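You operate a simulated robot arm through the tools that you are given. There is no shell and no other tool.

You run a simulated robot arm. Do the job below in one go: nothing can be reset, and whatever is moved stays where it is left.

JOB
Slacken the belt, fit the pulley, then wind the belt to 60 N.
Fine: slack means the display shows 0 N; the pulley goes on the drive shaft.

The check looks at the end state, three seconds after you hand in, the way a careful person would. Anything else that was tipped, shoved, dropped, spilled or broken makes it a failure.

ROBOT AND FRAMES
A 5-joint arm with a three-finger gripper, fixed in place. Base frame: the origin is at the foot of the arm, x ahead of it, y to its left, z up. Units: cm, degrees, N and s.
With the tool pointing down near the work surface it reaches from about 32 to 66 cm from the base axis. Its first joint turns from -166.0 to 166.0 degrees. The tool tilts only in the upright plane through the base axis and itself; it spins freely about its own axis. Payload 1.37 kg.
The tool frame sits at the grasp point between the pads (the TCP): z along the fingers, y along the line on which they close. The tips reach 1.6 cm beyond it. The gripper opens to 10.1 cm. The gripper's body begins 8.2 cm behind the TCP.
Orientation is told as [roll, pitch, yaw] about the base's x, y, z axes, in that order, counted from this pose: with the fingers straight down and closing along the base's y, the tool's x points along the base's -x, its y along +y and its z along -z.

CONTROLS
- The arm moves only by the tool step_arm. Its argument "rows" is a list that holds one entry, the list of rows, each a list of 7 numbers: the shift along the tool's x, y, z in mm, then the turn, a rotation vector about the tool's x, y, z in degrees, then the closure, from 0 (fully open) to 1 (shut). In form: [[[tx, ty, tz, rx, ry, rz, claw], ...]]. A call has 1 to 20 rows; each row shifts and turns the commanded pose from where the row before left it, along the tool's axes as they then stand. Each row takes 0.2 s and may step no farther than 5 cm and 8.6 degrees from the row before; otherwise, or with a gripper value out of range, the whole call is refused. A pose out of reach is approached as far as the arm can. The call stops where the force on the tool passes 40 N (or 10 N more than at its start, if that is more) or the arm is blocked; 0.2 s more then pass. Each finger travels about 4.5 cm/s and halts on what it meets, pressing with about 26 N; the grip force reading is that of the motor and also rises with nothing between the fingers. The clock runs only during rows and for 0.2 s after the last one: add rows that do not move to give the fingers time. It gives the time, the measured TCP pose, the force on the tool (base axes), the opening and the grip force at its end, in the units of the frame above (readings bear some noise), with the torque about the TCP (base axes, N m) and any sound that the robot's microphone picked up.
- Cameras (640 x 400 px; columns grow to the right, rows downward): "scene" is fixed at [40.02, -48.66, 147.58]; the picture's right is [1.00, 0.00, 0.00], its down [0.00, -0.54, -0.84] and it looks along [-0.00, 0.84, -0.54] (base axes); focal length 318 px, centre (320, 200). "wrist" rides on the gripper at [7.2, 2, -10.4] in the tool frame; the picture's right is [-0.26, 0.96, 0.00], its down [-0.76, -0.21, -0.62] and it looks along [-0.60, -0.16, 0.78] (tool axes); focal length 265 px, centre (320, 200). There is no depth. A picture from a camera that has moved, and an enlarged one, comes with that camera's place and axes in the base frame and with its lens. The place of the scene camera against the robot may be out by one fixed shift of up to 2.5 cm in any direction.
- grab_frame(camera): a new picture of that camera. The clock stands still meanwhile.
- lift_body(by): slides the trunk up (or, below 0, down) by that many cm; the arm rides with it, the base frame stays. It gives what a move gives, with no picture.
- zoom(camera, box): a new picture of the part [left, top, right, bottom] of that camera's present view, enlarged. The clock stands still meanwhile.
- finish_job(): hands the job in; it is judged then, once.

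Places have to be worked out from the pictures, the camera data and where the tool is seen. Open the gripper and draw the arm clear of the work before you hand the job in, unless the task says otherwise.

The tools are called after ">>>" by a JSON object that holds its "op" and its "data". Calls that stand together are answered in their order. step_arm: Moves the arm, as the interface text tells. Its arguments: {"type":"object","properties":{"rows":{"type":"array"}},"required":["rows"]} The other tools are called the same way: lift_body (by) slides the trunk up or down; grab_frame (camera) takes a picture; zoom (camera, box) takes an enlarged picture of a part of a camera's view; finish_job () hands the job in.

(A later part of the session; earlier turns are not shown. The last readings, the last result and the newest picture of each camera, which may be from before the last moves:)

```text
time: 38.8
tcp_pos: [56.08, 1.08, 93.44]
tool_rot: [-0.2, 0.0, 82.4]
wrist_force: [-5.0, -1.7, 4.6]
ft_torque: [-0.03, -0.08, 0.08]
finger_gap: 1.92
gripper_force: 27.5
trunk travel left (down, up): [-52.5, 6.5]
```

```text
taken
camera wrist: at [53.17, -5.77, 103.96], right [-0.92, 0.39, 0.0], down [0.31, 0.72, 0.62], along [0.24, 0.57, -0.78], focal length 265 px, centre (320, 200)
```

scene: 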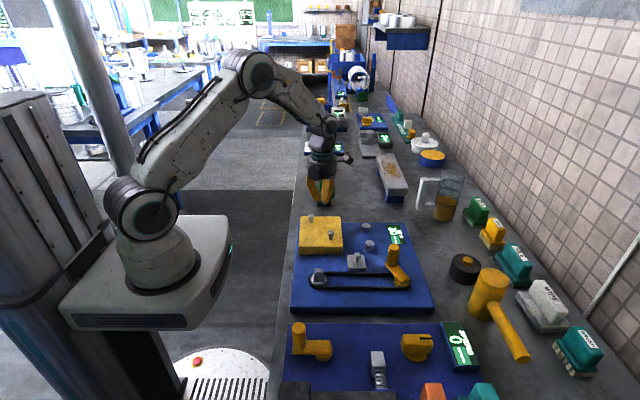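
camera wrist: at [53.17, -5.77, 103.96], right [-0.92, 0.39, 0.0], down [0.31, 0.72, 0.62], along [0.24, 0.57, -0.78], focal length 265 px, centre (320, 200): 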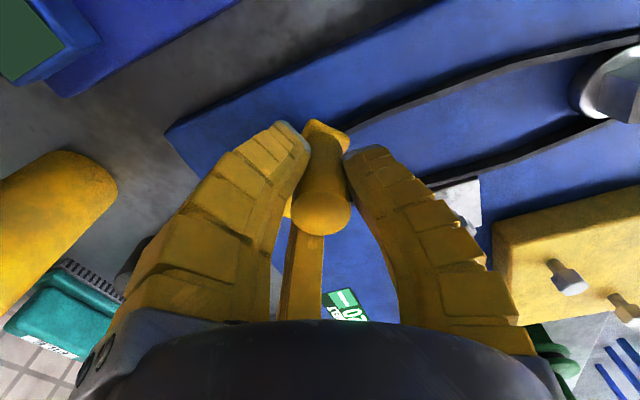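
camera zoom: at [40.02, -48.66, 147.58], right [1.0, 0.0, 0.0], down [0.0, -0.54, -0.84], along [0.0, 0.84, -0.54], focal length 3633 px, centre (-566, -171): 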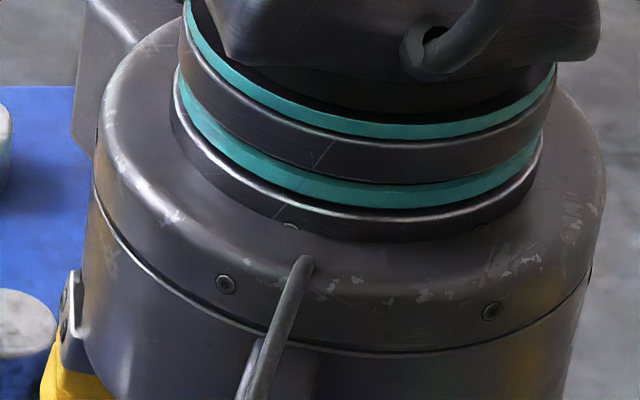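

>>> {"op": "zoom", "data": {"camera": "wrist", "box": [310, 275, 390, 330]}}

```text
7.27 times, centred on (350, 302) of wrist
camera zoom: at [53.17, -5.77, 103.96], right [-0.92, 0.39, 0.0], down [0.31, 0.72, 0.62], along [0.24, 0.57, -0.78], focal length 1930 px, centre (102, -546)
```

zoom: 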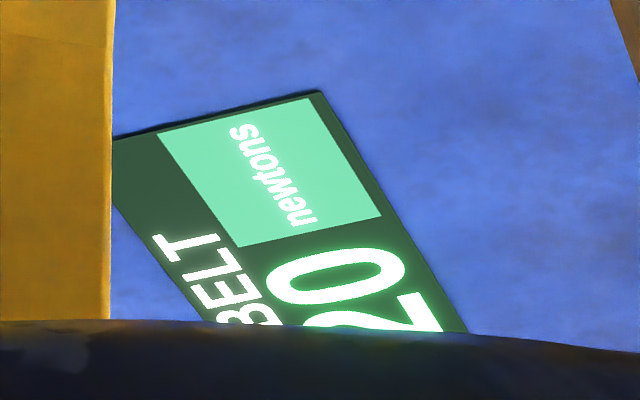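

The display still reads 20, so the rate is slower than thought; several turns may be needed. The spin range allows about 84° more in this grip, so I continue.

>>> {"op": "step_arm", "data": {"rows": [[[3.15, -3.5, 0, 0, 0, -6, 1], [3.15, -3.5, 0, 0, 0, -6, 1], [3.15, -3.5, 0, 0, 0, -6, 1], [3.15, -3.5, 0, 0, 0, -6, 1], [3.15, -3.5, 0, 0, 0, -6, 1], [3.15, -3.5, 0, 0, 0, -6, 1], [3.15, -3.5, 0, 0, 0, -6, 1], [0, 0, 0, 0, 0, 0, 1]]]}}

>>> {"op": "grab_frame", "data": {"camera": "wrist"}}

>>> {"op": "zoom", "data": {"camera": "scene", "box": [340, 180, 460, 310]}}

```text
time: 40.6
tcp_pos: [58.85, -0.46, 93.26]
tool_rot: [-0.1, 0.1, 124.3]
wrist_force: [1.1, -1.2, 14.5]
ft_torque: [-0.08, -0.09, -0.05]
finger_gap: 2.28
gripper_force: 27.4
trunk travel left (down, up): [-52.5, 6.5]
```

```text
taken
camera wrist: at [61.24, -7.5, 103.83], right [-0.95, -0.32, 0.0], down [-0.26, 0.74, 0.62], along [-0.2, 0.59, -0.78], focal length 265 px, centre (320, 200)
```

wrist: 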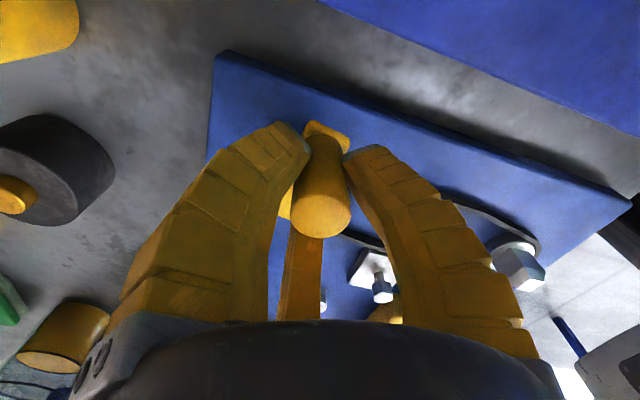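

```text
3.08 times, centred on (400, 245) of scene
camera zoom: at [40.02, -48.66, 147.58], right [1.0, 0.0, 0.0], down [0.0, -0.54, -0.84], along [0.0, 0.84, -0.54], focal length 978 px, centre (74, 62)
```

zoom: 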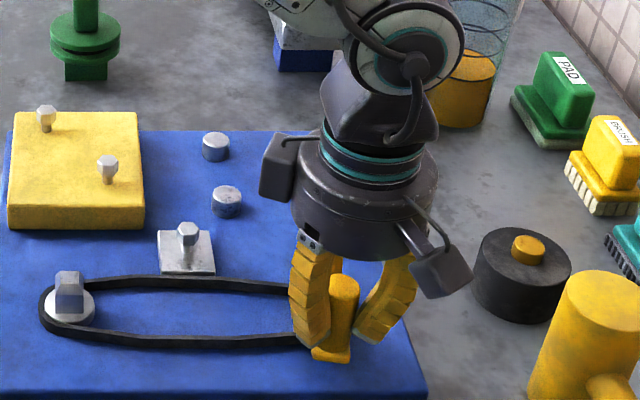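

The handle is at about 262°. I turn another 42°, then release and rise to read the display.

>>> {"op": "step_arm", "data": {"rows": [[[3.15, -3.5, 0, 0, 0, -6, 1], [3.15, -3.5, 0, 0, 0, -6, 1], [3.15, -3.5, 0, 0, 0, -6, 1], [3.15, -3.5, 0, 0, 0, -6, 1], [3.15, -3.5, 0, 0, 0, -6, 1], [3.15, -3.5, 0, 0, 0, -6, 1], [3.15, -3.5, 0, 0, 0, -6, 1], [0, 0, 0, 0, 0, 0, 1]]]}}

>>> {"op": "step_arm", "data": {"rows": [[[0, 0, 0, 0, 0, 0, 0.5], [0, 0, 0, 0, 0, 0, 0.2], [0, 0, 0, 0, 0, 0, 0], [0, 0, 0, 0, 0, 0, 0], [0, 0, 0, 0, 0, 0, 0], [0, 0, -30, 0, 0, 0, 0], [0, 0, -40, 0, 0, 0, 0], [0, 0, -40, 0, 0, 0, 0], [0, 0, 0, 0, 0, 0, 0]]]}}

>>> {"op": "zoom", "data": {"camera": "scene", "box": [340, 180, 460, 310]}}

>>> {"op": "zoom", "data": {"camera": "scene", "box": [380, 215, 415, 250]}}

```text
time: 42.4
tcp_pos: [61.93, 0.22, 93.42]
tool_rot: [0.1, -0.1, 166.3]
wrist_force: [-2.3, 2.1, 7.3]
ft_torque: [0.35, 0.08, 0.04]
finger_gap: 2.07
gripper_force: 27.7
trunk travel left (down, up): [-52.5, 6.5]
```

```text
time: 44.4
tcp_pos: [61.91, 0.32, 104.28]
tool_rot: [-0.1, -0.1, 166.2]
wrist_force: [0.7, 0.0, -0.4]
ft_torque: [-0.03, 0.02, -0.01]
finger_gap: 10.06
gripper_force: 0.0
trunk travel left (down, up): [-52.5, 6.5]
```

```text
3.08 times, centred on (400, 245) of scene
camera zoom: at [40.02, -48.66, 147.58], right [1.0, 0.0, 0.0], down [0.0, -0.54, -0.84], along [0.0, 0.84, -0.54], focal length 978 px, centre (74, 62)
```

zoom: 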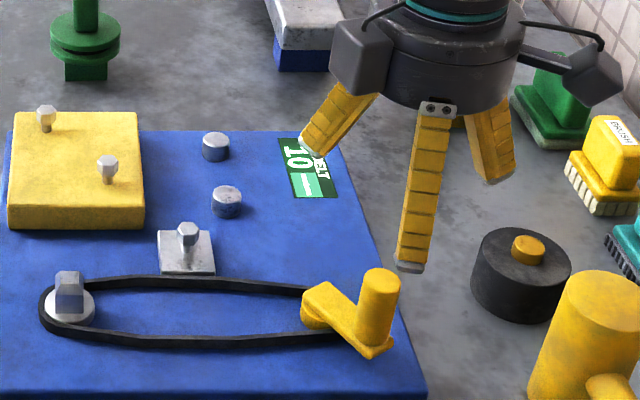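

```text
11.43 times, centred on (398, 232) of scene
camera zoom: at [40.02, -48.66, 147.58], right [1.0, 0.0, 0.0], down [0.0, -0.54, -0.84], along [0.0, 0.84, -0.54], focal length 3633 px, centre (-566, -171)
```

zoom: 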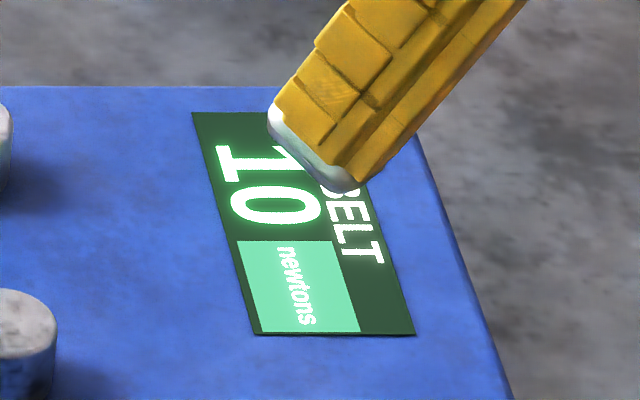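

Now it reads 10 with the handle at about 304°. I flip the tool by about 177° in place (the grip is symmetric) to gain spin range and go on.

>>> {"op": "step_arm", "data": {"rows": [[[0, 0, 0, 0, 0, 8.6, 0], [0, 0, 0, 0, 0, 8.6, 0], [0, 0, 0, 0, 0, 8.6, 0], [0, 0, 0, 0, 0, 8.6, 0], [0, 0, 0, 0, 0, 8.6, 0], [0, 0, 0, 0, 0, 8.6, 0], [0, 0, 0, 0, 0, 8.6, 0], [0, 0, 0, 0, 0, 8.6, 0], [0, 0, 0, 0, 0, 8.6, 0], [0, 0, 0, 0, 0, 8.6, 0], [0, 0, 0, 0, 0, 8.6, 0], [0, 0, 0, 0, 0, 8.6, 0], [0, 0, 0, 0, 0, 8.6, 0], [0, 0, 0, 0, 0, 8.6, 0], [0, 0, 0, 0, 0, 8.6, 0], [0, 0, 0, 0, 0, 8.6, 0], [0, 0, 0, 0, 0, 8.6, 0], [0, 0, 0, 0, 0, 8.6, 0], [0, 0, 0, 0, 0, 8.6, 0], [0, 0, 0, 0, 0, 8.6, 0]]]}}

>>> {"op": "step_arm", "data": {"rows": [[[0, 0, 0, 0, 0, 8.0, 0], [0, 0, 40, 0, 0, 0, 0], [0, 0, 40, 0, 0, 0, 0], [0, 0, 28, 0, 0, 0, 0], [0, 0, 0, 0, 0, 0, 0], [0, 0, 0, 0, 0, 0, 0.6], [0, 0, 0, 0, 0, 0, 1], [0, 0, 0, 0, 0, 0, 1], [0, 0, 0, 0, 0, 0, 1], [0, 0, 0, 0, 0, 0, 1], [0, 0, 0, 0, 0, 0, 1], [0, 0, 0, 0, 0, 0, 1]]]}}

>>> {"op": "grab_frame", "data": {"camera": "wrist"}}

```text
time: 48.6
tcp_pos: [62.08, 0.1, 104.18]
tool_rot: [0.0, 0.0, -6.0]
wrist_force: [0.3, -0.3, -0.8]
ft_torque: [0.03, 0.01, -0.03]
finger_gap: 10.04
gripper_force: 0.0
trunk travel left (down, up): [-52.5, 6.5]
```

```text
time: 51.2
tcp_pos: [61.85, 0.17, 93.59]
tool_rot: [0.0, -0.1, -13.7]
wrist_force: [-5.1, 4.2, 6.7]
ft_torque: [0.0, 0.17, 0.05]
finger_gap: 2.03
gripper_force: 28.4
trunk travel left (down, up): [-52.5, 6.5]
```

```text
taken
camera wrist: at [55.32, 3.68, 104.08], right [0.49, 0.87, 0.0], down [0.68, -0.38, 0.62], along [0.54, -0.3, -0.78], focal length 265 px, centre (320, 200)
```

wrist: 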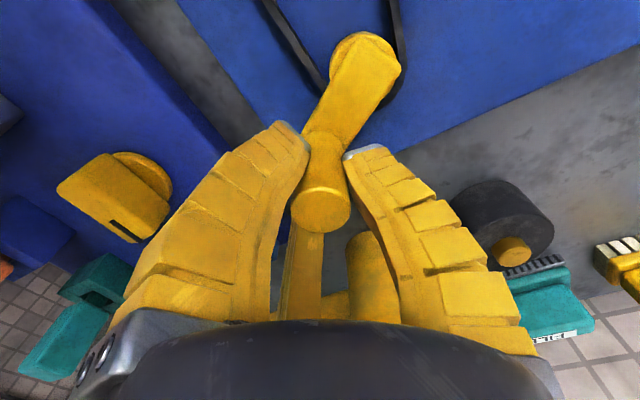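

Gripped again at 304°. I turn 60° more counter-clockwise and check.

>>> {"op": "step_arm", "data": {"rows": [[[-2.96, 3.62, 0, 0, 0, -6, 1], [-2.96, 3.62, 0, 0, 0, -6, 1], [-2.96, 3.62, 0, 0, 0, -6, 1], [-2.96, 3.62, 0, 0, 0, -6, 1], [-2.96, 3.62, 0, 0, 0, -6, 1], [-2.96, 3.62, 0, 0, 0, -6, 1], [-2.96, 3.62, 0, 0, 0, -6, 1], [-2.96, 3.62, 0, 0, 0, -6, 1], [-2.96, 3.62, 0, 0, 0, -6, 1], [-2.96, 3.62, 0, 0, 0, -6, 1], [0, 0, 0, 0, 0, 0, 1]]]}}

>>> {"op": "zoom", "data": {"camera": "scene", "box": [340, 180, 460, 310]}}

>>> {"op": "grab_frame", "data": {"camera": "wrist"}}

```text
time: 53.6
tcp_pos: [64.03, 4.31, 93.47]
tool_rot: [-0.1, -0.2, 46.4]
wrist_force: [7.2, -4.3, 12.8]
ft_torque: [0.03, -0.06, 0.18]
finger_gap: 2.23
gripper_force: 28.0
trunk travel left (down, up): [-52.5, 6.5]
```

```text
3.08 times, centred on (400, 245) of scene
camera zoom: at [40.02, -48.66, 147.58], right [1.0, 0.0, 0.0], down [0.0, -0.54, -0.84], along [0.0, 0.84, -0.54], focal length 978 px, centre (74, 62)
```

zoom: 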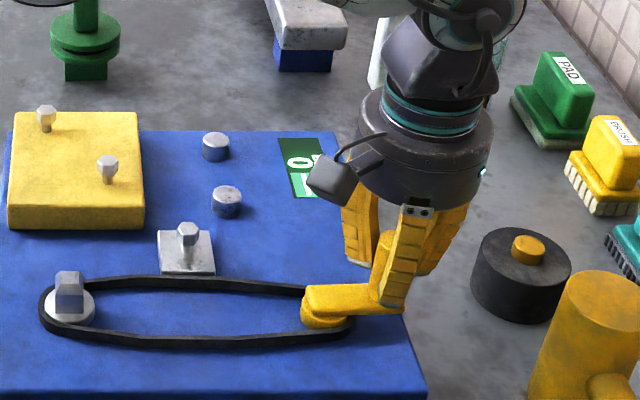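

```text
taken
camera wrist: at [57.6, 0.35, 103.94], right [-0.51, 0.86, 0.0], down [0.67, 0.4, 0.62], along [0.53, 0.32, -0.78], focal length 265 px, centre (320, 200)
```

wrist: 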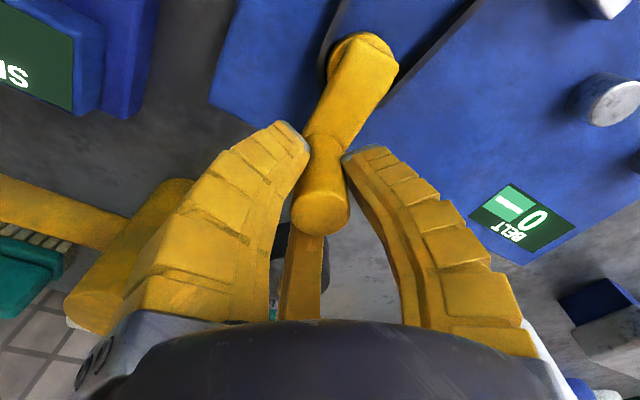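

The display shows 0. I turn another 18° for certainty, then release and rise clear.

>>> {"op": "step_arm", "data": {"rows": [[[-2.96, 3.62, 0, 0, 0, -6, 1], [-2.96, 3.62, 0, 0, 0, -6, 1], [-2.96, 3.62, 0, 0, 0, -6, 1], [0, 0, 0, 0, 0, 0, 1], [0, 0, 0, 0, 0, 0, 0.5], [0, 0, 0, 0, 0, 0, 0.2], [0, 0, 0, 0, 0, 0, 0], [0, 0, 0, 0, 0, 0, 0], [0, 0, 0, 0, 0, 0, 0], [0, 0, -30, 0, 0, 0, 0], [0, 0, -40, 0, 0, 0, 0], [0, 0, -40, 0, 0, 0, 0], [0, 0, -40, 0, 0, 0, 0], [0, 0, 0, 0, 0, 0, 0]]]}}

>>> {"op": "grab_frame", "data": {"camera": "scene"}}

>>> {"op": "zoom", "data": {"camera": "scene", "box": [340, 180, 460, 310]}}

```text
time: 56.6
tcp_pos: [63.17, 5.27, 108.14]
tool_rot: [0.2, 0.1, 64.3]
wrist_force: [0.0, 0.4, 0.4]
ft_torque: [-0.02, 0.01, 0.03]
finger_gap: 10.06
gripper_force: 0.1
out of reach, approached as far as the arm can: row 13
trunk travel left (down, up): [-52.5, 6.5]
```

```text
taken
```

scene: 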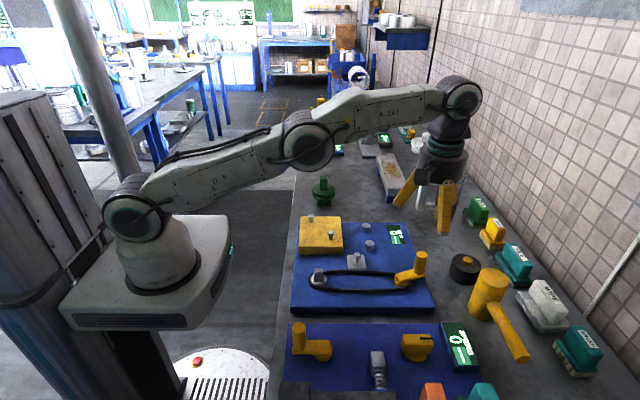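

```text
3.08 times, centred on (400, 245) of scene
camera zoom: at [40.02, -48.66, 147.58], right [1.0, 0.0, 0.0], down [0.0, -0.54, -0.84], along [0.0, 0.84, -0.54], focal length 978 px, centre (74, 62)
```

zoom: 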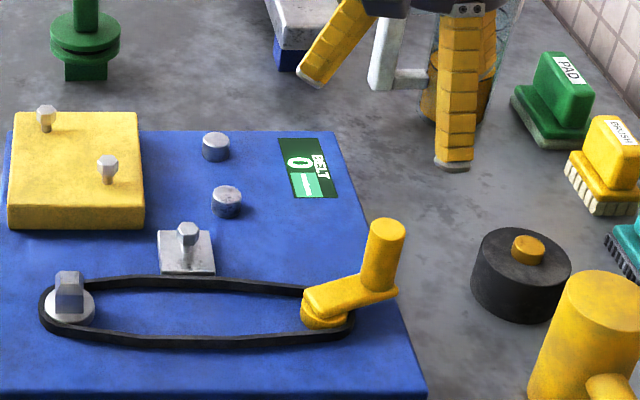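

The belt is slack (0 N). I now move over to above the pulley and set the tool's yaw to 0.

>>> {"op": "step_arm", "data": {"rows": [[[-25.7, 37, 0, 0, 0, 0, 0], [-25.7, 37, 0, 0, 0, 0, 0], [-25.7, 37, 0, 0, 0, 0, 0], [-25.7, 37, 0, 0, 0, 0, 0], [-25.7, 37, 0, 0, 0, 0, 0], [-25.7, 37, 0, 0, 0, 0, 0], [-25.7, 37, 0, 0, 0, 0, 0], [-25.7, 37, 0, 0, 0, 0, 0], [-25.7, 37, 0, 0, 0, 0, 0], [-25.7, 37, 0, 0, 0, 0, 0], [0, 0, 0, 0, 0, 8.04, 0], [0, 0, 0, 0, 0, 8.04, 0], [0, 0, 0, 0, 0, 8.04, 0], [0, 0, 0, 0, 0, 8.04, 0], [0, 0, 0, 0, 0, 8.04, 0], [0, 0, 0, 0, 0, 8.04, 0], [0, 0, 0, 0, 0, 8.04, 0], [0, 0, 0, 0, 0, 8.04, 0], [0, 0, 0, 0, 0, 0, 0]]]}}

>>> {"op": "grab_frame", "data": {"camera": "wrist"}}

>>> {"op": "grab_frame", "data": {"camera": "scene"}}

```text
time: 60.6
tcp_pos: [40.9, 44.73, 108.19]
tool_rot: [0.0, -0.1, -0.2]
wrist_force: [0.8, -0.8, 0.7]
ft_torque: [-0.02, 0.0, -0.03]
finger_gap: 10.08
gripper_force: 0.1
trunk travel left (down, up): [-52.5, 6.5]
```

```text
taken
camera wrist: at [33.72, 46.67, 118.76], right [0.27, 0.96, 0.0], down [0.76, -0.21, 0.62], along [0.6, -0.17, -0.78], focal length 265 px, centre (320, 200)
```

wrist: 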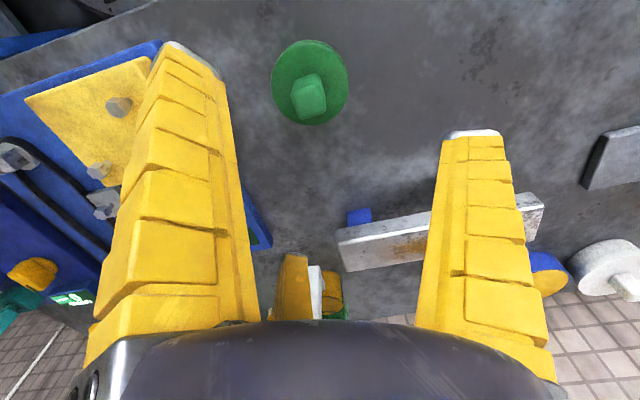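

```text
taken
```

scene: 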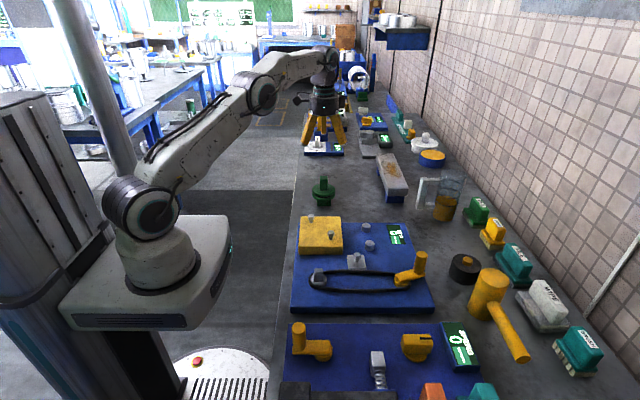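

>>> {"op": "zoom", "data": {"camera": "wrist", "box": [260, 30, 360, 130]}}

```text
4.00 times, centred on (310, 80) of wrist
camera zoom: at [33.72, 46.67, 118.76], right [0.27, 0.96, 0.0], down [0.76, -0.21, 0.62], along [0.6, -0.17, -0.78], focal length 1062 px, centre (360, 680)
```

zoom: 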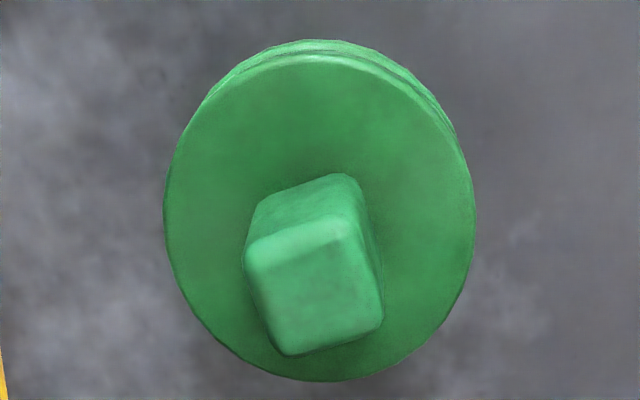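

The knob top is at about (40.9, 43.6, 95.0) with the pulley's yaw around +4°, disc top near z = 90. Before gripping it, I survey the drive shaft from above with the empty hand.

>>> {"op": "step_arm", "data": {"rows": [[[0, -44, 4, 0, 0, 0, 0], [0, -44, 4, 0, 0, 0, 0], [0, -44, 4, 0, 0, 0, 0], [0, -44, 4, 0, 0, 0, 0], [0, -44, 4, 0, 0, 0, 0], [0, -44, 4, 0, 0, 0, 0], [0, -44, 4, 0, 0, 0, 0], [0, -44, 4, 0, 0, 0, 0], [0, -44, 4, 0, 0, 0, 0], [0, 0, 0, 0, 0, 0, 0], [0, 0, 0, 0, 0, 0, 0]]]}}

>>> {"op": "grab_frame", "data": {"camera": "wrist"}}

```text
time: 63.0
tcp_pos: [40.65, 5.42, 105.09]
tool_rot: [0.0, 0.0, -0.1]
wrist_force: [-0.4, -0.2, 0.3]
ft_torque: [0.01, 0.0, -0.01]
finger_gap: 10.05
gripper_force: 0.0
trunk travel left (down, up): [-52.5, 6.5]
```

```text
taken
camera wrist: at [33.42, 7.34, 115.57], right [0.27, 0.96, 0.0], down [0.76, -0.21, 0.62], along [0.6, -0.17, -0.78], focal length 265 px, centre (320, 200)
```

wrist: 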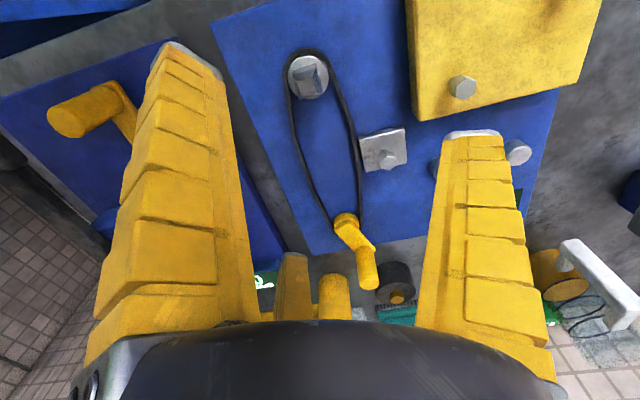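

>>> {"op": "zoom", "data": {"camera": "wrist", "box": [270, 40, 350, 110]}}

```text
5.71 times, centred on (310, 75) of wrist
camera zoom: at [33.42, 7.34, 115.57], right [0.27, 0.96, 0.0], down [0.76, -0.21, 0.62], along [0.6, -0.17, -0.78], focal length 1517 px, centre (377, 914)
```

zoom: 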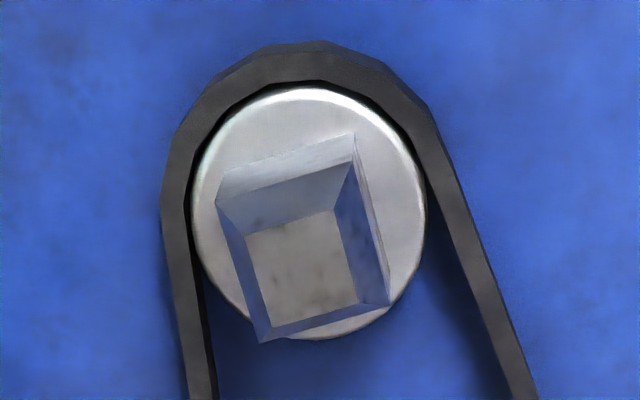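

The shaft's square looks aligned with the base axes (within about 2°). I turn the hand 90° for a second view of it to triangulate.

>>> {"op": "step_arm", "data": {"rows": [[[0, 0, 0, 0, 0, -8.2, 0], [0, 0, 0, 0, 0, -8.2, 0], [0, 0, 0, 0, 0, -8.2, 0], [0, 0, 0, 0, 0, -8.2, 0], [0, 0, 0, 0, 0, -8.2, 0], [0, 0, 0, 0, 0, -8.2, 0], [0, 0, 0, 0, 0, -8.2, 0], [0, 0, 0, 0, 0, -8.2, 0], [0, 0, 0, 0, 0, -8.2, 0], [0, 0, 0, 0, 0, -8.2, 0], [0, 0, 0, 0, 0, -8.0, 0], [0, 0, 0, 0, 0, 0, 0], [0, 0, 0, 0, 0, 0, 0]]]}}

>>> {"op": "grab_frame", "data": {"camera": "wrist"}}

>>> {"op": "zoom", "data": {"camera": "wrist", "box": [270, 40, 350, 110]}}

```text
time: 65.8
tcp_pos: [40.75, 5.16, 104.52]
tool_rot: [0.0, -0.1, 89.9]
wrist_force: [0.1, -0.4, -0.1]
ft_torque: [-0.01, -0.01, -0.05]
finger_gap: 10.05
gripper_force: 0.1
trunk travel left (down, up): [-52.5, 6.5]
```

```text
taken
camera wrist: at [38.83, -2.18, 115.08], right [-0.96, 0.27, 0.0], down [0.21, 0.76, 0.62], along [0.16, 0.6, -0.78], focal length 265 px, centre (320, 200)
```

wrist: 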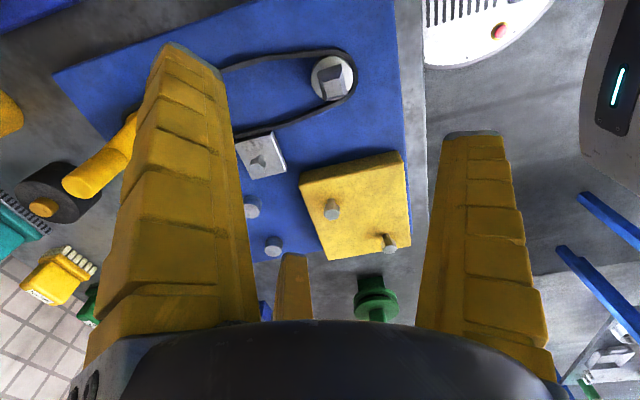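

```text
5.71 times, centred on (310, 75) of wrist
camera zoom: at [38.83, -2.18, 115.08], right [-0.96, 0.27, 0.0], down [0.21, 0.76, 0.62], along [0.16, 0.6, -0.78], focal length 1517 px, centre (377, 914)
```

zoom: 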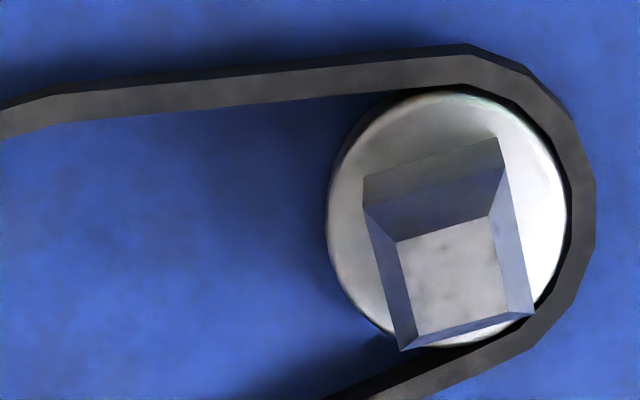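

The shaft top is at about (39.4, 4.4, 91.8), its flange near z = 88.4, yaw close to −1°. I go back over the pulley with yaw about 93.5° to match the knob.

>>> {"op": "step_arm", "data": {"rows": [[[-42.7, 0, -4, 0, 0, 0, 0], [-42.7, 0, -4, 0, 0, 0, 0], [-42.7, 0, -4, 0, 0, 0, 0], [-42.7, 0, -4, 0, 0, 0, 0], [-42.7, 0, -4, 0, 0, 0, 0], [-42.7, 0, -4, 0, 0, 0, 0], [-42.7, 0, -4, 0, 0, 0, 0], [-42.7, 0, -4, 0, 0, 0, 0], [-42.7, -1, -4, 0, 0, 0, 0], [0, 0, 0, 0, 0, -3.5, 0], [0, 0, 0, 0, 0, 0, 0]]]}}

>>> {"op": "zoom", "data": {"camera": "wrist", "box": [260, 20, 380, 130]}}

```text
time: 68.2
tcp_pos: [41.03, 43.72, 108.27]
tool_rot: [0.0, 0.0, 93.4]
wrist_force: [0.1, 0.5, -0.1]
ft_torque: [0.02, 0.03, 0.01]
finger_gap: 10.06
gripper_force: 0.0
trunk travel left (down, up): [-52.5, 6.5]
```

```text
3.64 times, centred on (320, 75) of wrist
camera zoom: at [39.48, 36.42, 118.83], right [-0.98, 0.21, 0.0], down [0.16, 0.77, 0.62], along [0.13, 0.61, -0.78], focal length 965 px, centre (320, 654)
```

zoom: 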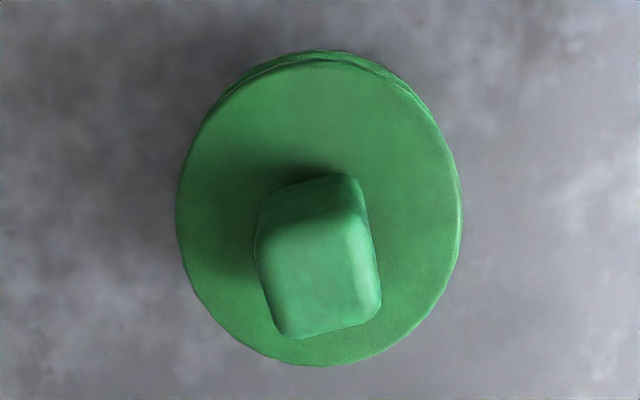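

The knob is at (41.0, 43.6) with yaw about +5°, right below the tool. I turn 1.5° more, descend and grip it.

>>> {"op": "step_arm", "data": {"rows": [[[1, 0, 40, 0, 0, -1.5, 0], [0, 0, 40, 0, 0, 0, 0], [0, 0, 40, 0, 0, 0, 0.3], [0, 0, 36, 0, 0, 0, 0.3], [0, 0, 0, 0, 0, 0, 0.3], [0, 0, 0, 0, 0, 0, 0.3]]]}}

>>> {"op": "grab_frame", "data": {"camera": "wrist"}}

>>> {"op": "zoom", "data": {"camera": "scene", "box": [290, 140, 360, 215]}}

```text
time: 69.6
tcp_pos: [41.03, 43.65, 92.71]
tool_rot: [0.0, 0.0, 94.9]
wrist_force: [0.3, 0.2, 0.0]
ft_torque: [0.02, -0.01, 0.01]
finger_gap: 7.37
gripper_force: 2.0
trunk travel left (down, up): [-52.5, 6.5]
```

```text
taken
camera wrist: at [39.62, 36.36, 103.2], right [-0.98, 0.18, 0.0], down [0.14, 0.77, 0.62], along [0.11, 0.61, -0.78], focal length 265 px, centre (320, 200)
```

wrist: 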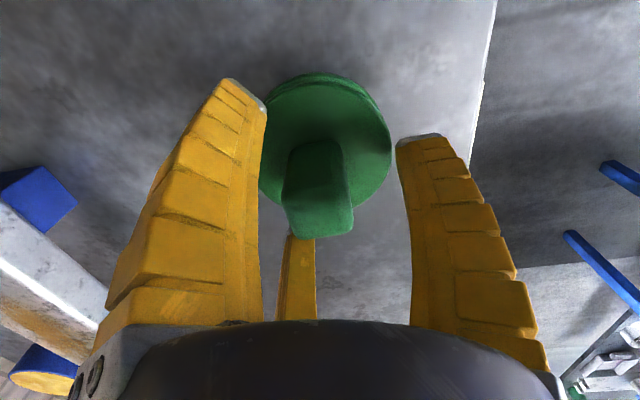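

```text
5.33 times, centred on (325, 178) of scene
camera zoom: at [40.02, -48.66, 147.58], right [1.0, 0.0, 0.0], down [0.0, -0.54, -0.84], along [0.0, 0.84, -0.54], focal length 1695 px, centre (293, 320)
```

zoom: 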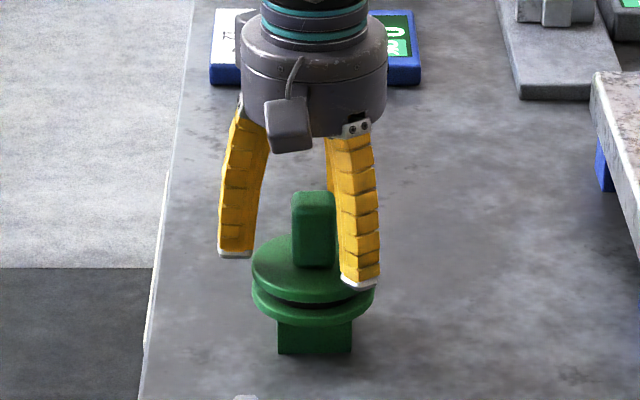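

The tool's centre lies on the knob in both pictures. I close the gripper on it.

>>> {"op": "step_arm", "data": {"rows": [[[0, 0, 0, 0, 0, 0, 0.5], [0, 0, 0, 0, 0, 0, 0.6], [0, 0, 0, 0, 0, 0, 0.7], [0, 0, 0, 0, 0, 0, 0.8], [0, 0, 0, 0, 0, 0, 1], [0, 0, 0, 0, 0, 0, 1], [0, 0, 0, 0, 0, 0, 1], [0, 0, 0, 0, 0, 0, 1]]]}}

>>> {"op": "grab_frame", "data": {"camera": "wrist"}}

>>> {"op": "zoom", "data": {"camera": "scene", "box": [290, 140, 360, 215]}}

```text
time: 71.4
tcp_pos: [40.97, 43.8, 92.85]
tool_rot: [-0.1, -0.1, 94.9]
wrist_force: [-2.0, -1.0, 6.0]
ft_torque: [-0.02, 0.29, 0.02]
finger_gap: 3.2
gripper_force: 25.9
trunk travel left (down, up): [-52.5, 6.5]
```

```text
taken
camera wrist: at [39.58, 36.34, 103.28], right [-0.98, 0.18, 0.0], down [0.14, 0.77, 0.62], along [0.11, 0.61, -0.78], focal length 265 px, centre (320, 200)
```

wrist: 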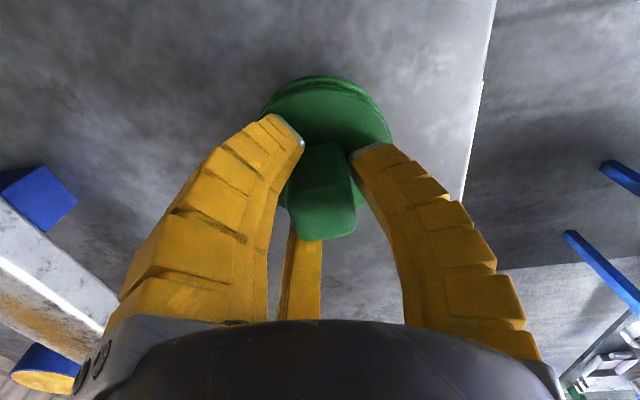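

```text
5.33 times, centred on (325, 178) of scene
camera zoom: at [40.02, -48.66, 147.58], right [1.0, 0.0, 0.0], down [0.0, -0.54, -0.84], along [0.0, 0.84, -0.54], focal length 1695 px, centre (293, 320)
```

zoom: 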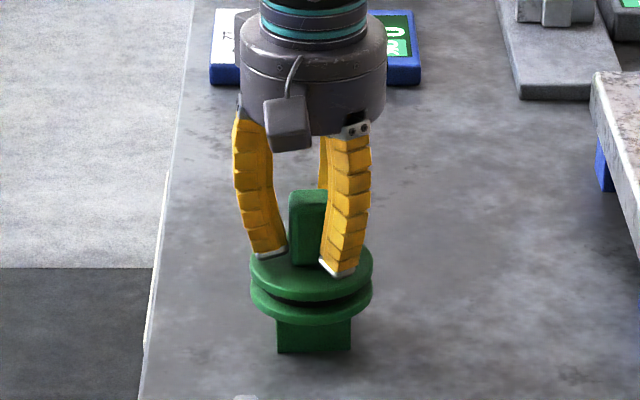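

The gap reads 3.2 cm, a little larger than I expected; I zoom to see how the fingers sit on the knob.

>>> {"op": "zoom", "data": {"camera": "wrist", "box": [240, 60, 410, 250]}}

>>> {"op": "zoom", "data": {"camera": "scene", "box": [305, 170, 345, 212]}}

```text
2.11 times, centred on (325, 155) of wrist
camera zoom: at [39.58, 36.34, 103.28], right [-0.98, 0.18, 0.0], down [0.14, 0.77, 0.62], along [0.11, 0.61, -0.78], focal length 559 px, centre (310, 295)
```

zoom: 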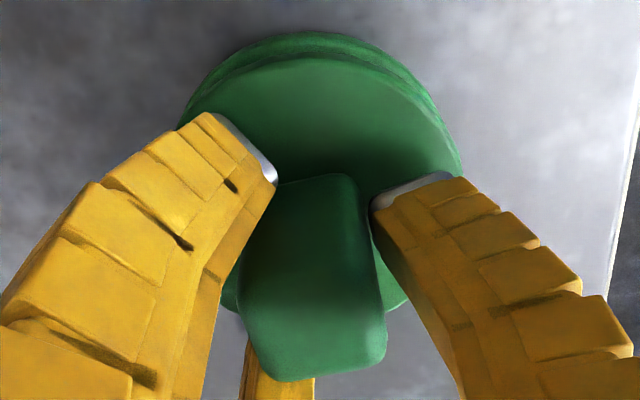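

```text
9.52 times, centred on (325, 191) of scene
camera zoom: at [40.02, -48.66, 147.58], right [1.0, 0.0, 0.0], down [0.0, -0.54, -0.84], along [0.0, 0.84, -0.54], focal length 3027 px, centre (272, 286)
```

zoom: 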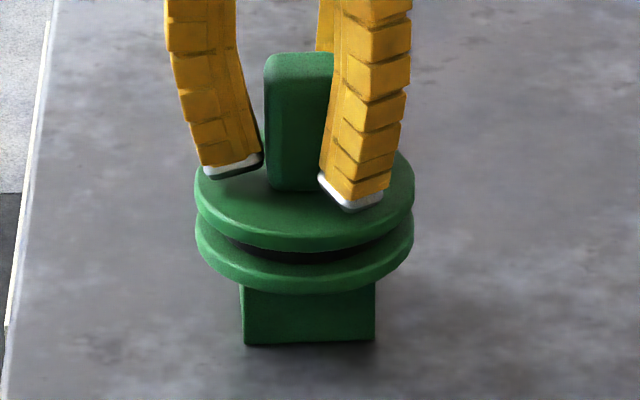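

The knob sits between the fingers with the hub still at about +5°, matching the tool's 95°. I lift slowly and check that the pulley comes along.

>>> {"op": "step_arm", "data": {"rows": [[[0, 0, -5, 0, 0, 0, 1], [0, 0, -10, 0, 0, 0, 1], [0, 0, -15, 0, 0, 0, 1], [0, 0, 0, 0, 0, 0, 1]]]}}

>>> {"op": "zoom", "data": {"camera": "scene", "box": [290, 140, 360, 215]}}

>>> {"op": "zoom", "data": {"camera": "wrist", "box": [240, 60, 410, 250]}}

```text
time: 72.4
tcp_pos: [40.98, 43.36, 95.83]
tool_rot: [0.0, 0.0, 94.9]
wrist_force: [1.0, -0.4, -3.7]
ft_torque: [0.03, -0.02, 0.01]
finger_gap: 2.79
gripper_force: 26.1
trunk travel left (down, up): [-52.5, 6.5]
```

```text
5.33 times, centred on (325, 178) of scene
camera zoom: at [40.02, -48.66, 147.58], right [1.0, 0.0, 0.0], down [0.0, -0.54, -0.84], along [0.0, 0.84, -0.54], focal length 1695 px, centre (293, 320)
```

zoom: 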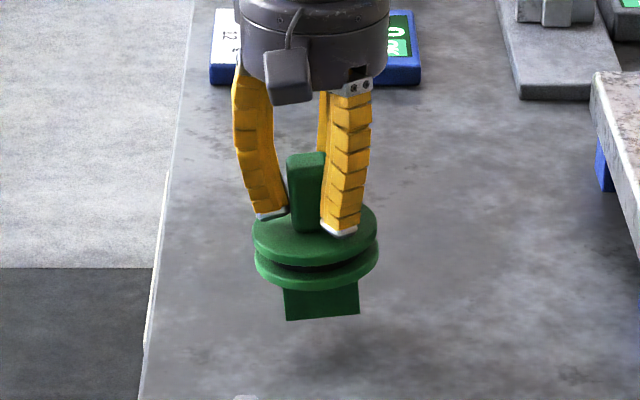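

```text
2.11 times, centred on (325, 155) of wrist
camera zoom: at [39.61, 36.1, 106.3], right [-0.98, 0.18, 0.0], down [0.14, 0.77, 0.62], along [0.11, 0.61, -0.78], focal length 559 px, centre (310, 295)
```

zoom: 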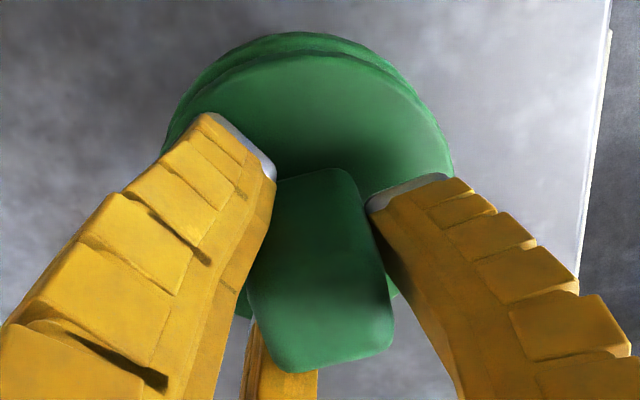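

The pulley came up, but it looks slightly tilted. I zoom in to judge the tilt.

>>> {"op": "zoom", "data": {"camera": "scene", "box": [305, 160, 345, 205]}}

>>> {"op": "grab_frame", "data": {"camera": "wrist"}}

```text
8.89 times, centred on (325, 182) of scene
camera zoom: at [40.02, -48.66, 147.58], right [1.0, 0.0, 0.0], down [0.0, -0.54, -0.84], along [0.0, 0.84, -0.54], focal length 2825 px, centre (276, 356)
```

zoom: 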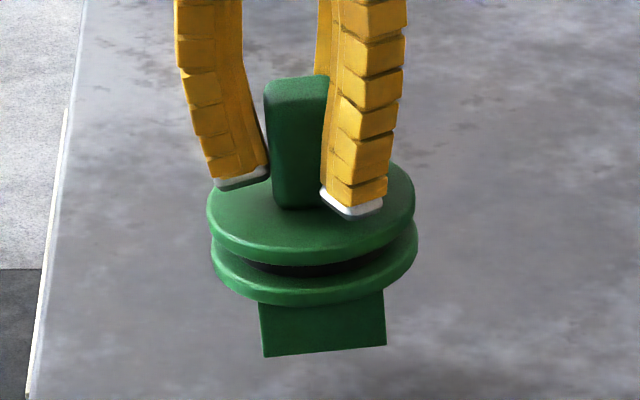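

```text
taken
camera wrist: at [39.61, 36.1, 106.3], right [-0.98, 0.18, 0.0], down [0.14, 0.77, 0.62], along [0.11, 0.61, -0.78], focal length 265 px, centre (320, 200)
```

wrist: 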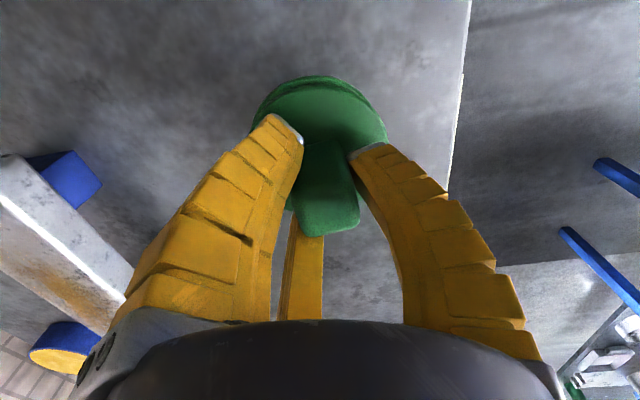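

The pulley hangs about 4.5° off in the x–z plane but its yaw matches the tool. I raise it well clear, turn to yaw 89°, and carry it slowly over toward the shaft, where the tool's tilt can correct that plane.

>>> {"op": "step_arm", "data": {"rows": [[[0, 0, -25, 0, 0, 0, 1], [0, 0, -30, 0, 0, 0, 1], [0, 0, -30, 0, 0, 0, 1], [0, 0, -25, 0, 0, 0, 1], [0, 0, 0, 0, 0, 3, 1], [0, 0, 0, 0, 0, 2.9, 1], [0, 0, 0, 0, 0, 0, 1]]]}}

>>> {"op": "step_arm", "data": {"rows": [[[19.6, 0.45, 0, 0, 0, 0, 1], [19.6, 0.45, 0, 0, 0, 0, 1], [19.6, 0.45, 0, 0, 0, 0, 1], [19.6, 0.45, 0, 0, 0, 0, 1], [19.6, 0.45, 0, 0, 0, 0, 1], [19.6, 0.45, 0, 0, 0, 0, 1], [19.6, 0.45, 0, 0, 0, 0, 1], [19.6, 0.45, 0, 0, 0, 0, 1], [19.6, 0.45, 0, 0, 0, 0, 1], [19.6, 0.45, 0, 0, 0, 0, 1], [19.6, 0.45, 0, 0, 0, 0, 1], [19.6, 0.45, 0, 0, 0, 0, 1], [19.6, 0.45, 0, 0, 0, 0, 1], [19.6, 0.45, 0, 0, 0, 0, 1], [19.6, 0.45, 0, 0, 0, 0, 1], [19.6, 0.45, 0, 0, 0, 0, 1], [19.6, 0.45, 0, 0, 0, 0, 1], [19.6, 0.45, 0, 0, 0, 0, 1], [19.6, 0.45, 0, 0, 0, 0, 1], [19.6, 0.45, 0, 0, 0, 0, 1]]]}}

>>> {"op": "zoom", "data": {"camera": "scene", "box": [280, 200, 360, 300]}}

>>> {"op": "grab_frame", "data": {"camera": "wrist"}}

```text
time: 74.0
tcp_pos: [41.02, 43.4, 106.56]
tool_rot: [0.0, 0.0, 88.9]
wrist_force: [-0.1, -0.2, -2.8]
ft_torque: [0.03, 0.03, -0.01]
finger_gap: 2.79
gripper_force: 25.7
trunk travel left (down, up): [-52.5, 6.5]
```

```text
time: 78.2
tcp_pos: [39.3, 4.38, 106.8]
tool_rot: [0.1, 0.0, 89.0]
wrist_force: [-0.4, -0.6, -3.0]
ft_torque: [0.03, 0.01, -0.01]
finger_gap: 2.79
gripper_force: 26.0
trunk travel left (down, up): [-52.5, 6.5]
```

```text
4.00 times, centred on (320, 250) of scene
camera zoom: at [40.02, -48.66, 147.58], right [1.0, 0.0, 0.0], down [0.0, -0.54, -0.84], along [0.0, 0.84, -0.54], focal length 1271 px, centre (320, 0)
```

zoom: 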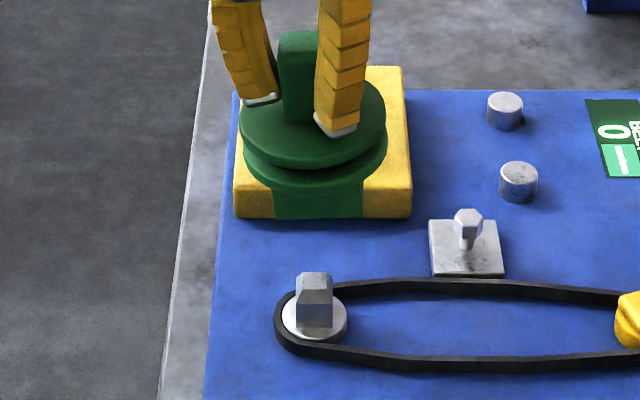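

```text
taken
camera wrist: at [37.18, -2.94, 117.23], right [-0.96, 0.28, 0.0], down [0.22, 0.75, 0.62], along [0.17, 0.6, -0.78], focal length 265 px, centre (320, 200)
```

wrist: 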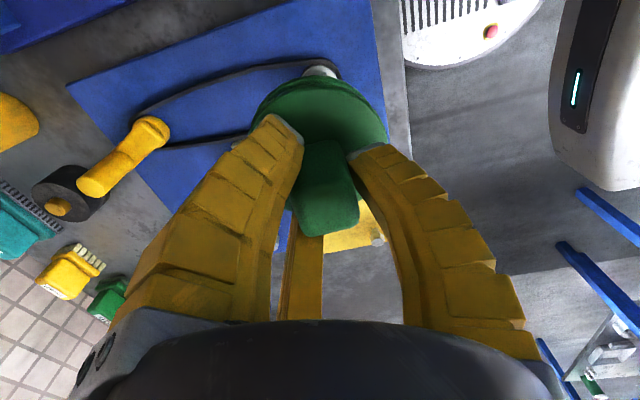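

The pulley hangs about 10 cm above the shaft. I zoom in to measure its tilt and yaw here.

>>> {"op": "zoom", "data": {"camera": "scene", "box": [294, 200, 344, 260]}}

```text
6.67 times, centred on (319, 230) of scene
camera zoom: at [40.02, -48.66, 147.58], right [1.0, 0.0, 0.0], down [0.0, -0.54, -0.84], along [0.0, 0.84, -0.54], focal length 2119 px, centre (327, 0)
```

zoom: 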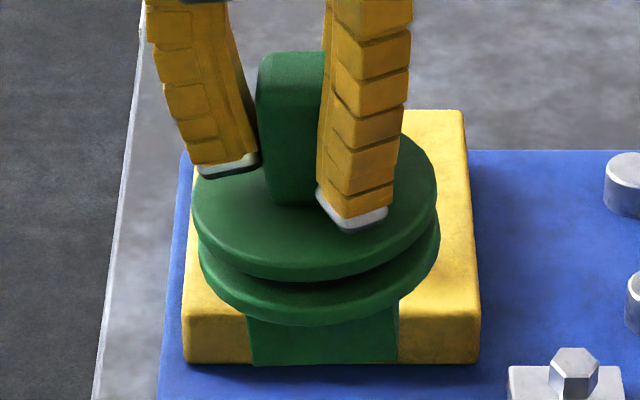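

The pulley's axis leans about 2.7° (bottom toward +x), which also explains a 0.4 cm offset of its hub. I pitch the tool 2.7° the other way and check.

>>> {"op": "step_arm", "data": {"rows": [[[0, 0, 0, -1.34, 0.17, 0, 1], [0, 0, 0, -1.34, 0.17, 0, 1], [0, 0, 0, 0, 0, 0, 1], [0, 0, 0, 0, 0, 0, 1]]]}}

>>> {"op": "zoom", "data": {"camera": "scene", "box": [294, 200, 344, 260]}}

>>> {"op": "zoom", "data": {"camera": "scene", "box": [280, 220, 360, 300]}}

```text
time: 79.2
tcp_pos: [39.21, 4.27, 106.76]
tool_rot: [2.7, 0.5, 89.0]
wrist_force: [-0.5, -0.3, -3.8]
ft_torque: [-0.01, -0.01, -0.03]
finger_gap: 2.77
gripper_force: 25.8
trunk travel left (down, up): [-52.5, 6.5]
```

```text
6.67 times, centred on (319, 230) of scene
camera zoom: at [40.02, -48.66, 147.58], right [1.0, 0.0, 0.0], down [0.0, -0.54, -0.84], along [0.0, 0.84, -0.54], focal length 2119 px, centre (327, 0)
```

zoom: 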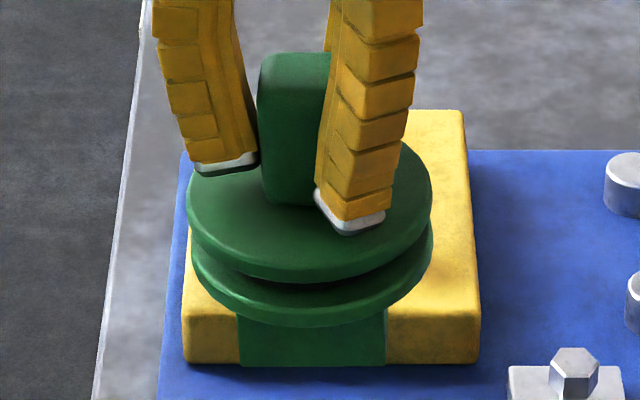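

```text
5.00 times, centred on (320, 260) of scene
camera zoom: at [40.02, -48.66, 147.58], right [1.0, 0.0, 0.0], down [0.0, -0.54, -0.84], along [0.0, 0.84, -0.54], focal length 1589 px, centre (320, -100)
```

zoom: 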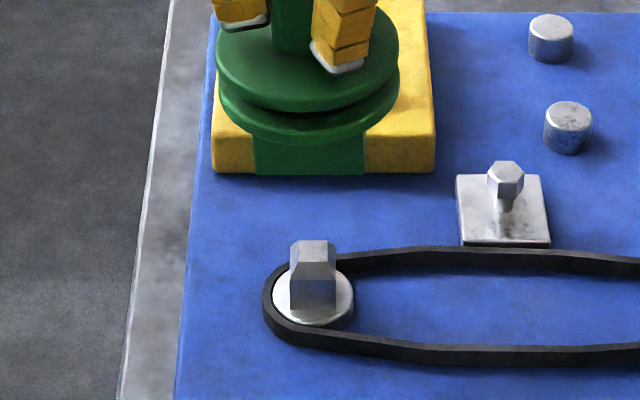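

Now the hub is level and lines up with the shaft in x within about 1 mm. I descend straight down to about 1 cm above the shaft tip and look again.

>>> {"op": "step_arm", "data": {"rows": [[[0, -1.0, 0, 0, 0, 0, 1], [0, -0.52, 11, 0, 0, 0, 1], [0, -0.52, 11, 0, 0, 0, 1], [0, -0.52, 11, 0, 0, 0, 1], [0, -0.52, 11, 0, 0, 0, 1], [0, -0.52, 11, 0, 0, 0, 1], [0, 0, 0, 0, 0, 0, 1]]]}}

>>> {"op": "zoom", "data": {"camera": "scene", "box": [290, 230, 350, 300]}}

>>> {"op": "grab_frame", "data": {"camera": "wrist"}}

```text
time: 80.8
tcp_pos: [39.46, 4.27, 101.13]
tool_rot: [2.7, 0.4, 89.0]
wrist_force: [0.3, -0.2, -3.5]
ft_torque: [0.03, -0.02, -0.05]
finger_gap: 2.77
gripper_force: 26.2
trunk travel left (down, up): [-52.5, 6.5]
```

```text
5.71 times, centred on (320, 265) of scene
camera zoom: at [40.02, -48.66, 147.58], right [1.0, 0.0, 0.0], down [0.0, -0.54, -0.84], along [0.0, 0.84, -0.54], focal length 1816 px, centre (320, -171)
```

zoom: 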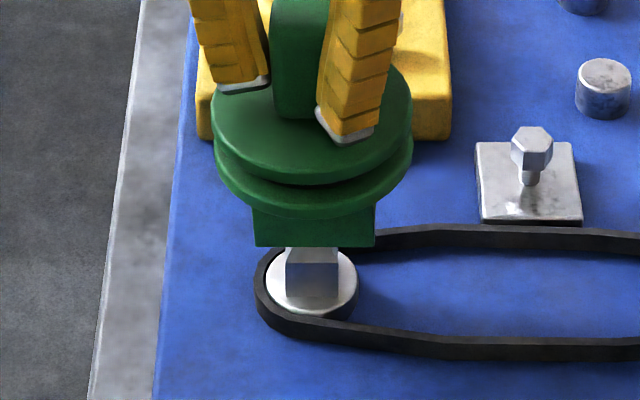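

```text
taken
camera wrist: at [37.88, -2.88, 111.74], right [-0.96, 0.28, 0.04], down [0.25, 0.76, 0.6], along [0.14, 0.59, -0.8], focal length 265 px, centre (320, 200)
```

wrist: 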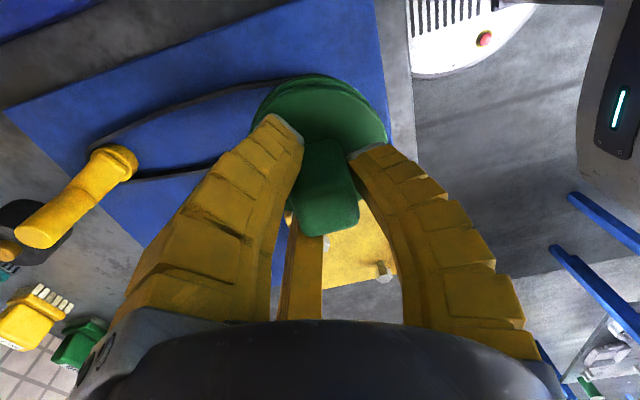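

The hub is about 1.5 mm too far in +x and roughly 1.5 mm short in y. I correct both and lower slowly in small steps, watching the force.

>>> {"op": "step_arm", "data": {"rows": [[[-1.5, 1.3, 0, 0, 0, 0, 1], [0, -0.24, 5, 0, 0, 0, 1], [0, -0.24, 5, 0, 0, 0, 1], [0, -0.19, 4, 0, 0, 0, 1], [0, -0.19, 4, 0, 0, 0, 1], [0, 0, 0, 0, 0, 0, 1]]]}}

>>> {"op": "zoom", "data": {"camera": "scene", "box": [290, 230, 350, 300]}}

```text
time: 82.2
tcp_pos: [39.29, 4.27, 99.18]
tool_rot: [2.7, 0.4, 89.1]
wrist_force: [-0.1, -0.5, -3.2]
ft_torque: [0.0, -0.04, 0.0]
finger_gap: 2.76
gripper_force: 25.5
trunk travel left (down, up): [-52.5, 6.5]
```

```text
5.71 times, centred on (320, 265) of scene
camera zoom: at [40.02, -48.66, 147.58], right [1.0, 0.0, 0.0], down [0.0, -0.54, -0.84], along [0.0, 0.84, -0.54], focal length 1816 px, centre (320, -171)
```

zoom: 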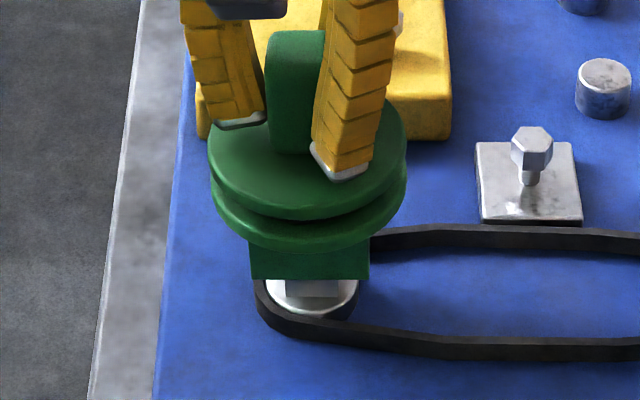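

No contact force yet and the hub is centred on the shaft. I keep lowering in small steps.

>>> {"op": "step_arm", "data": {"rows": [[[0, -0.19, 4, 0, 0, 0, 1], [0, -0.19, 4, 0, 0, 0, 1], [0, -0.14, 3, 0, 0, 0, 1], [0, -0.14, 3, 0, 0, 0, 1], [0, 0, 0, 0, 0, 0, 1]]]}}

>>> {"op": "zoom", "data": {"camera": "scene", "box": [290, 230, 350, 300]}}

```text
time: 83.4
tcp_pos: [39.31, 4.31, 97.89]
tool_rot: [2.7, 0.3, 89.0]
wrist_force: [-0.2, 1.0, -3.1]
ft_torque: [0.12, -0.04, 0.01]
finger_gap: 2.77
gripper_force: 26.0
trunk travel left (down, up): [-52.5, 6.5]
```

```text
5.71 times, centred on (320, 265) of scene
camera zoom: at [40.02, -48.66, 147.58], right [1.0, 0.0, 0.0], down [0.0, -0.54, -0.84], along [0.0, 0.84, -0.54], focal length 1816 px, centre (320, -171)
```

zoom: 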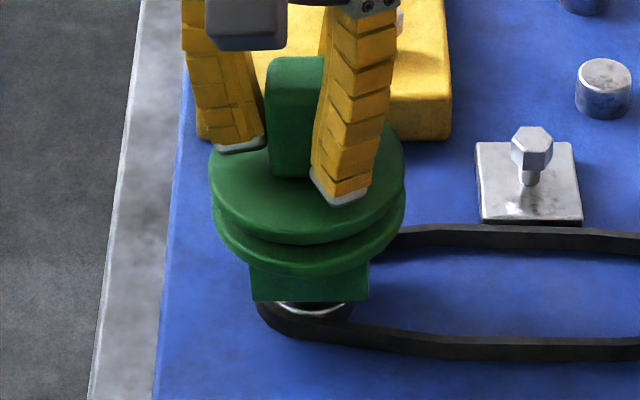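

It slides on with hardly any force; about 1 cm remains. I continue until it seats.

>>> {"op": "step_arm", "data": {"rows": [[[0, -0.14, 3, 0, 0, 0, 1], [0, -0.14, 3, 0, 0, 0, 1], [0, -0.1, 2, 0, 0, 0, 1], [0, 0, 0, 0, 0, 0, 1]]]}}

>>> {"op": "zoom", "data": {"camera": "scene", "box": [290, 230, 350, 300]}}

```text
time: 84.4
tcp_pos: [39.31, 4.47, 97.1]
tool_rot: [2.7, 0.3, 89.0]
wrist_force: [-0.3, 1.3, -3.2]
ft_torque: [0.05, 0.01, 0.05]
finger_gap: 2.79
gripper_force: 26.0
trunk travel left (down, up): [-52.5, 6.5]
```

```text
5.71 times, centred on (320, 265) of scene
camera zoom: at [40.02, -48.66, 147.58], right [1.0, 0.0, 0.0], down [0.0, -0.54, -0.84], along [0.0, 0.84, -0.54], focal length 1816 px, centre (320, -171)
```

zoom: 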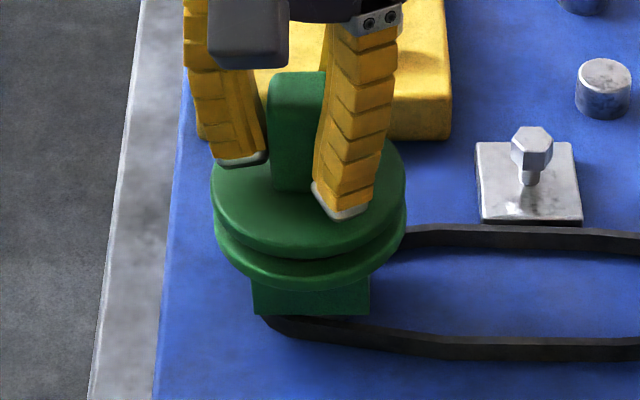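

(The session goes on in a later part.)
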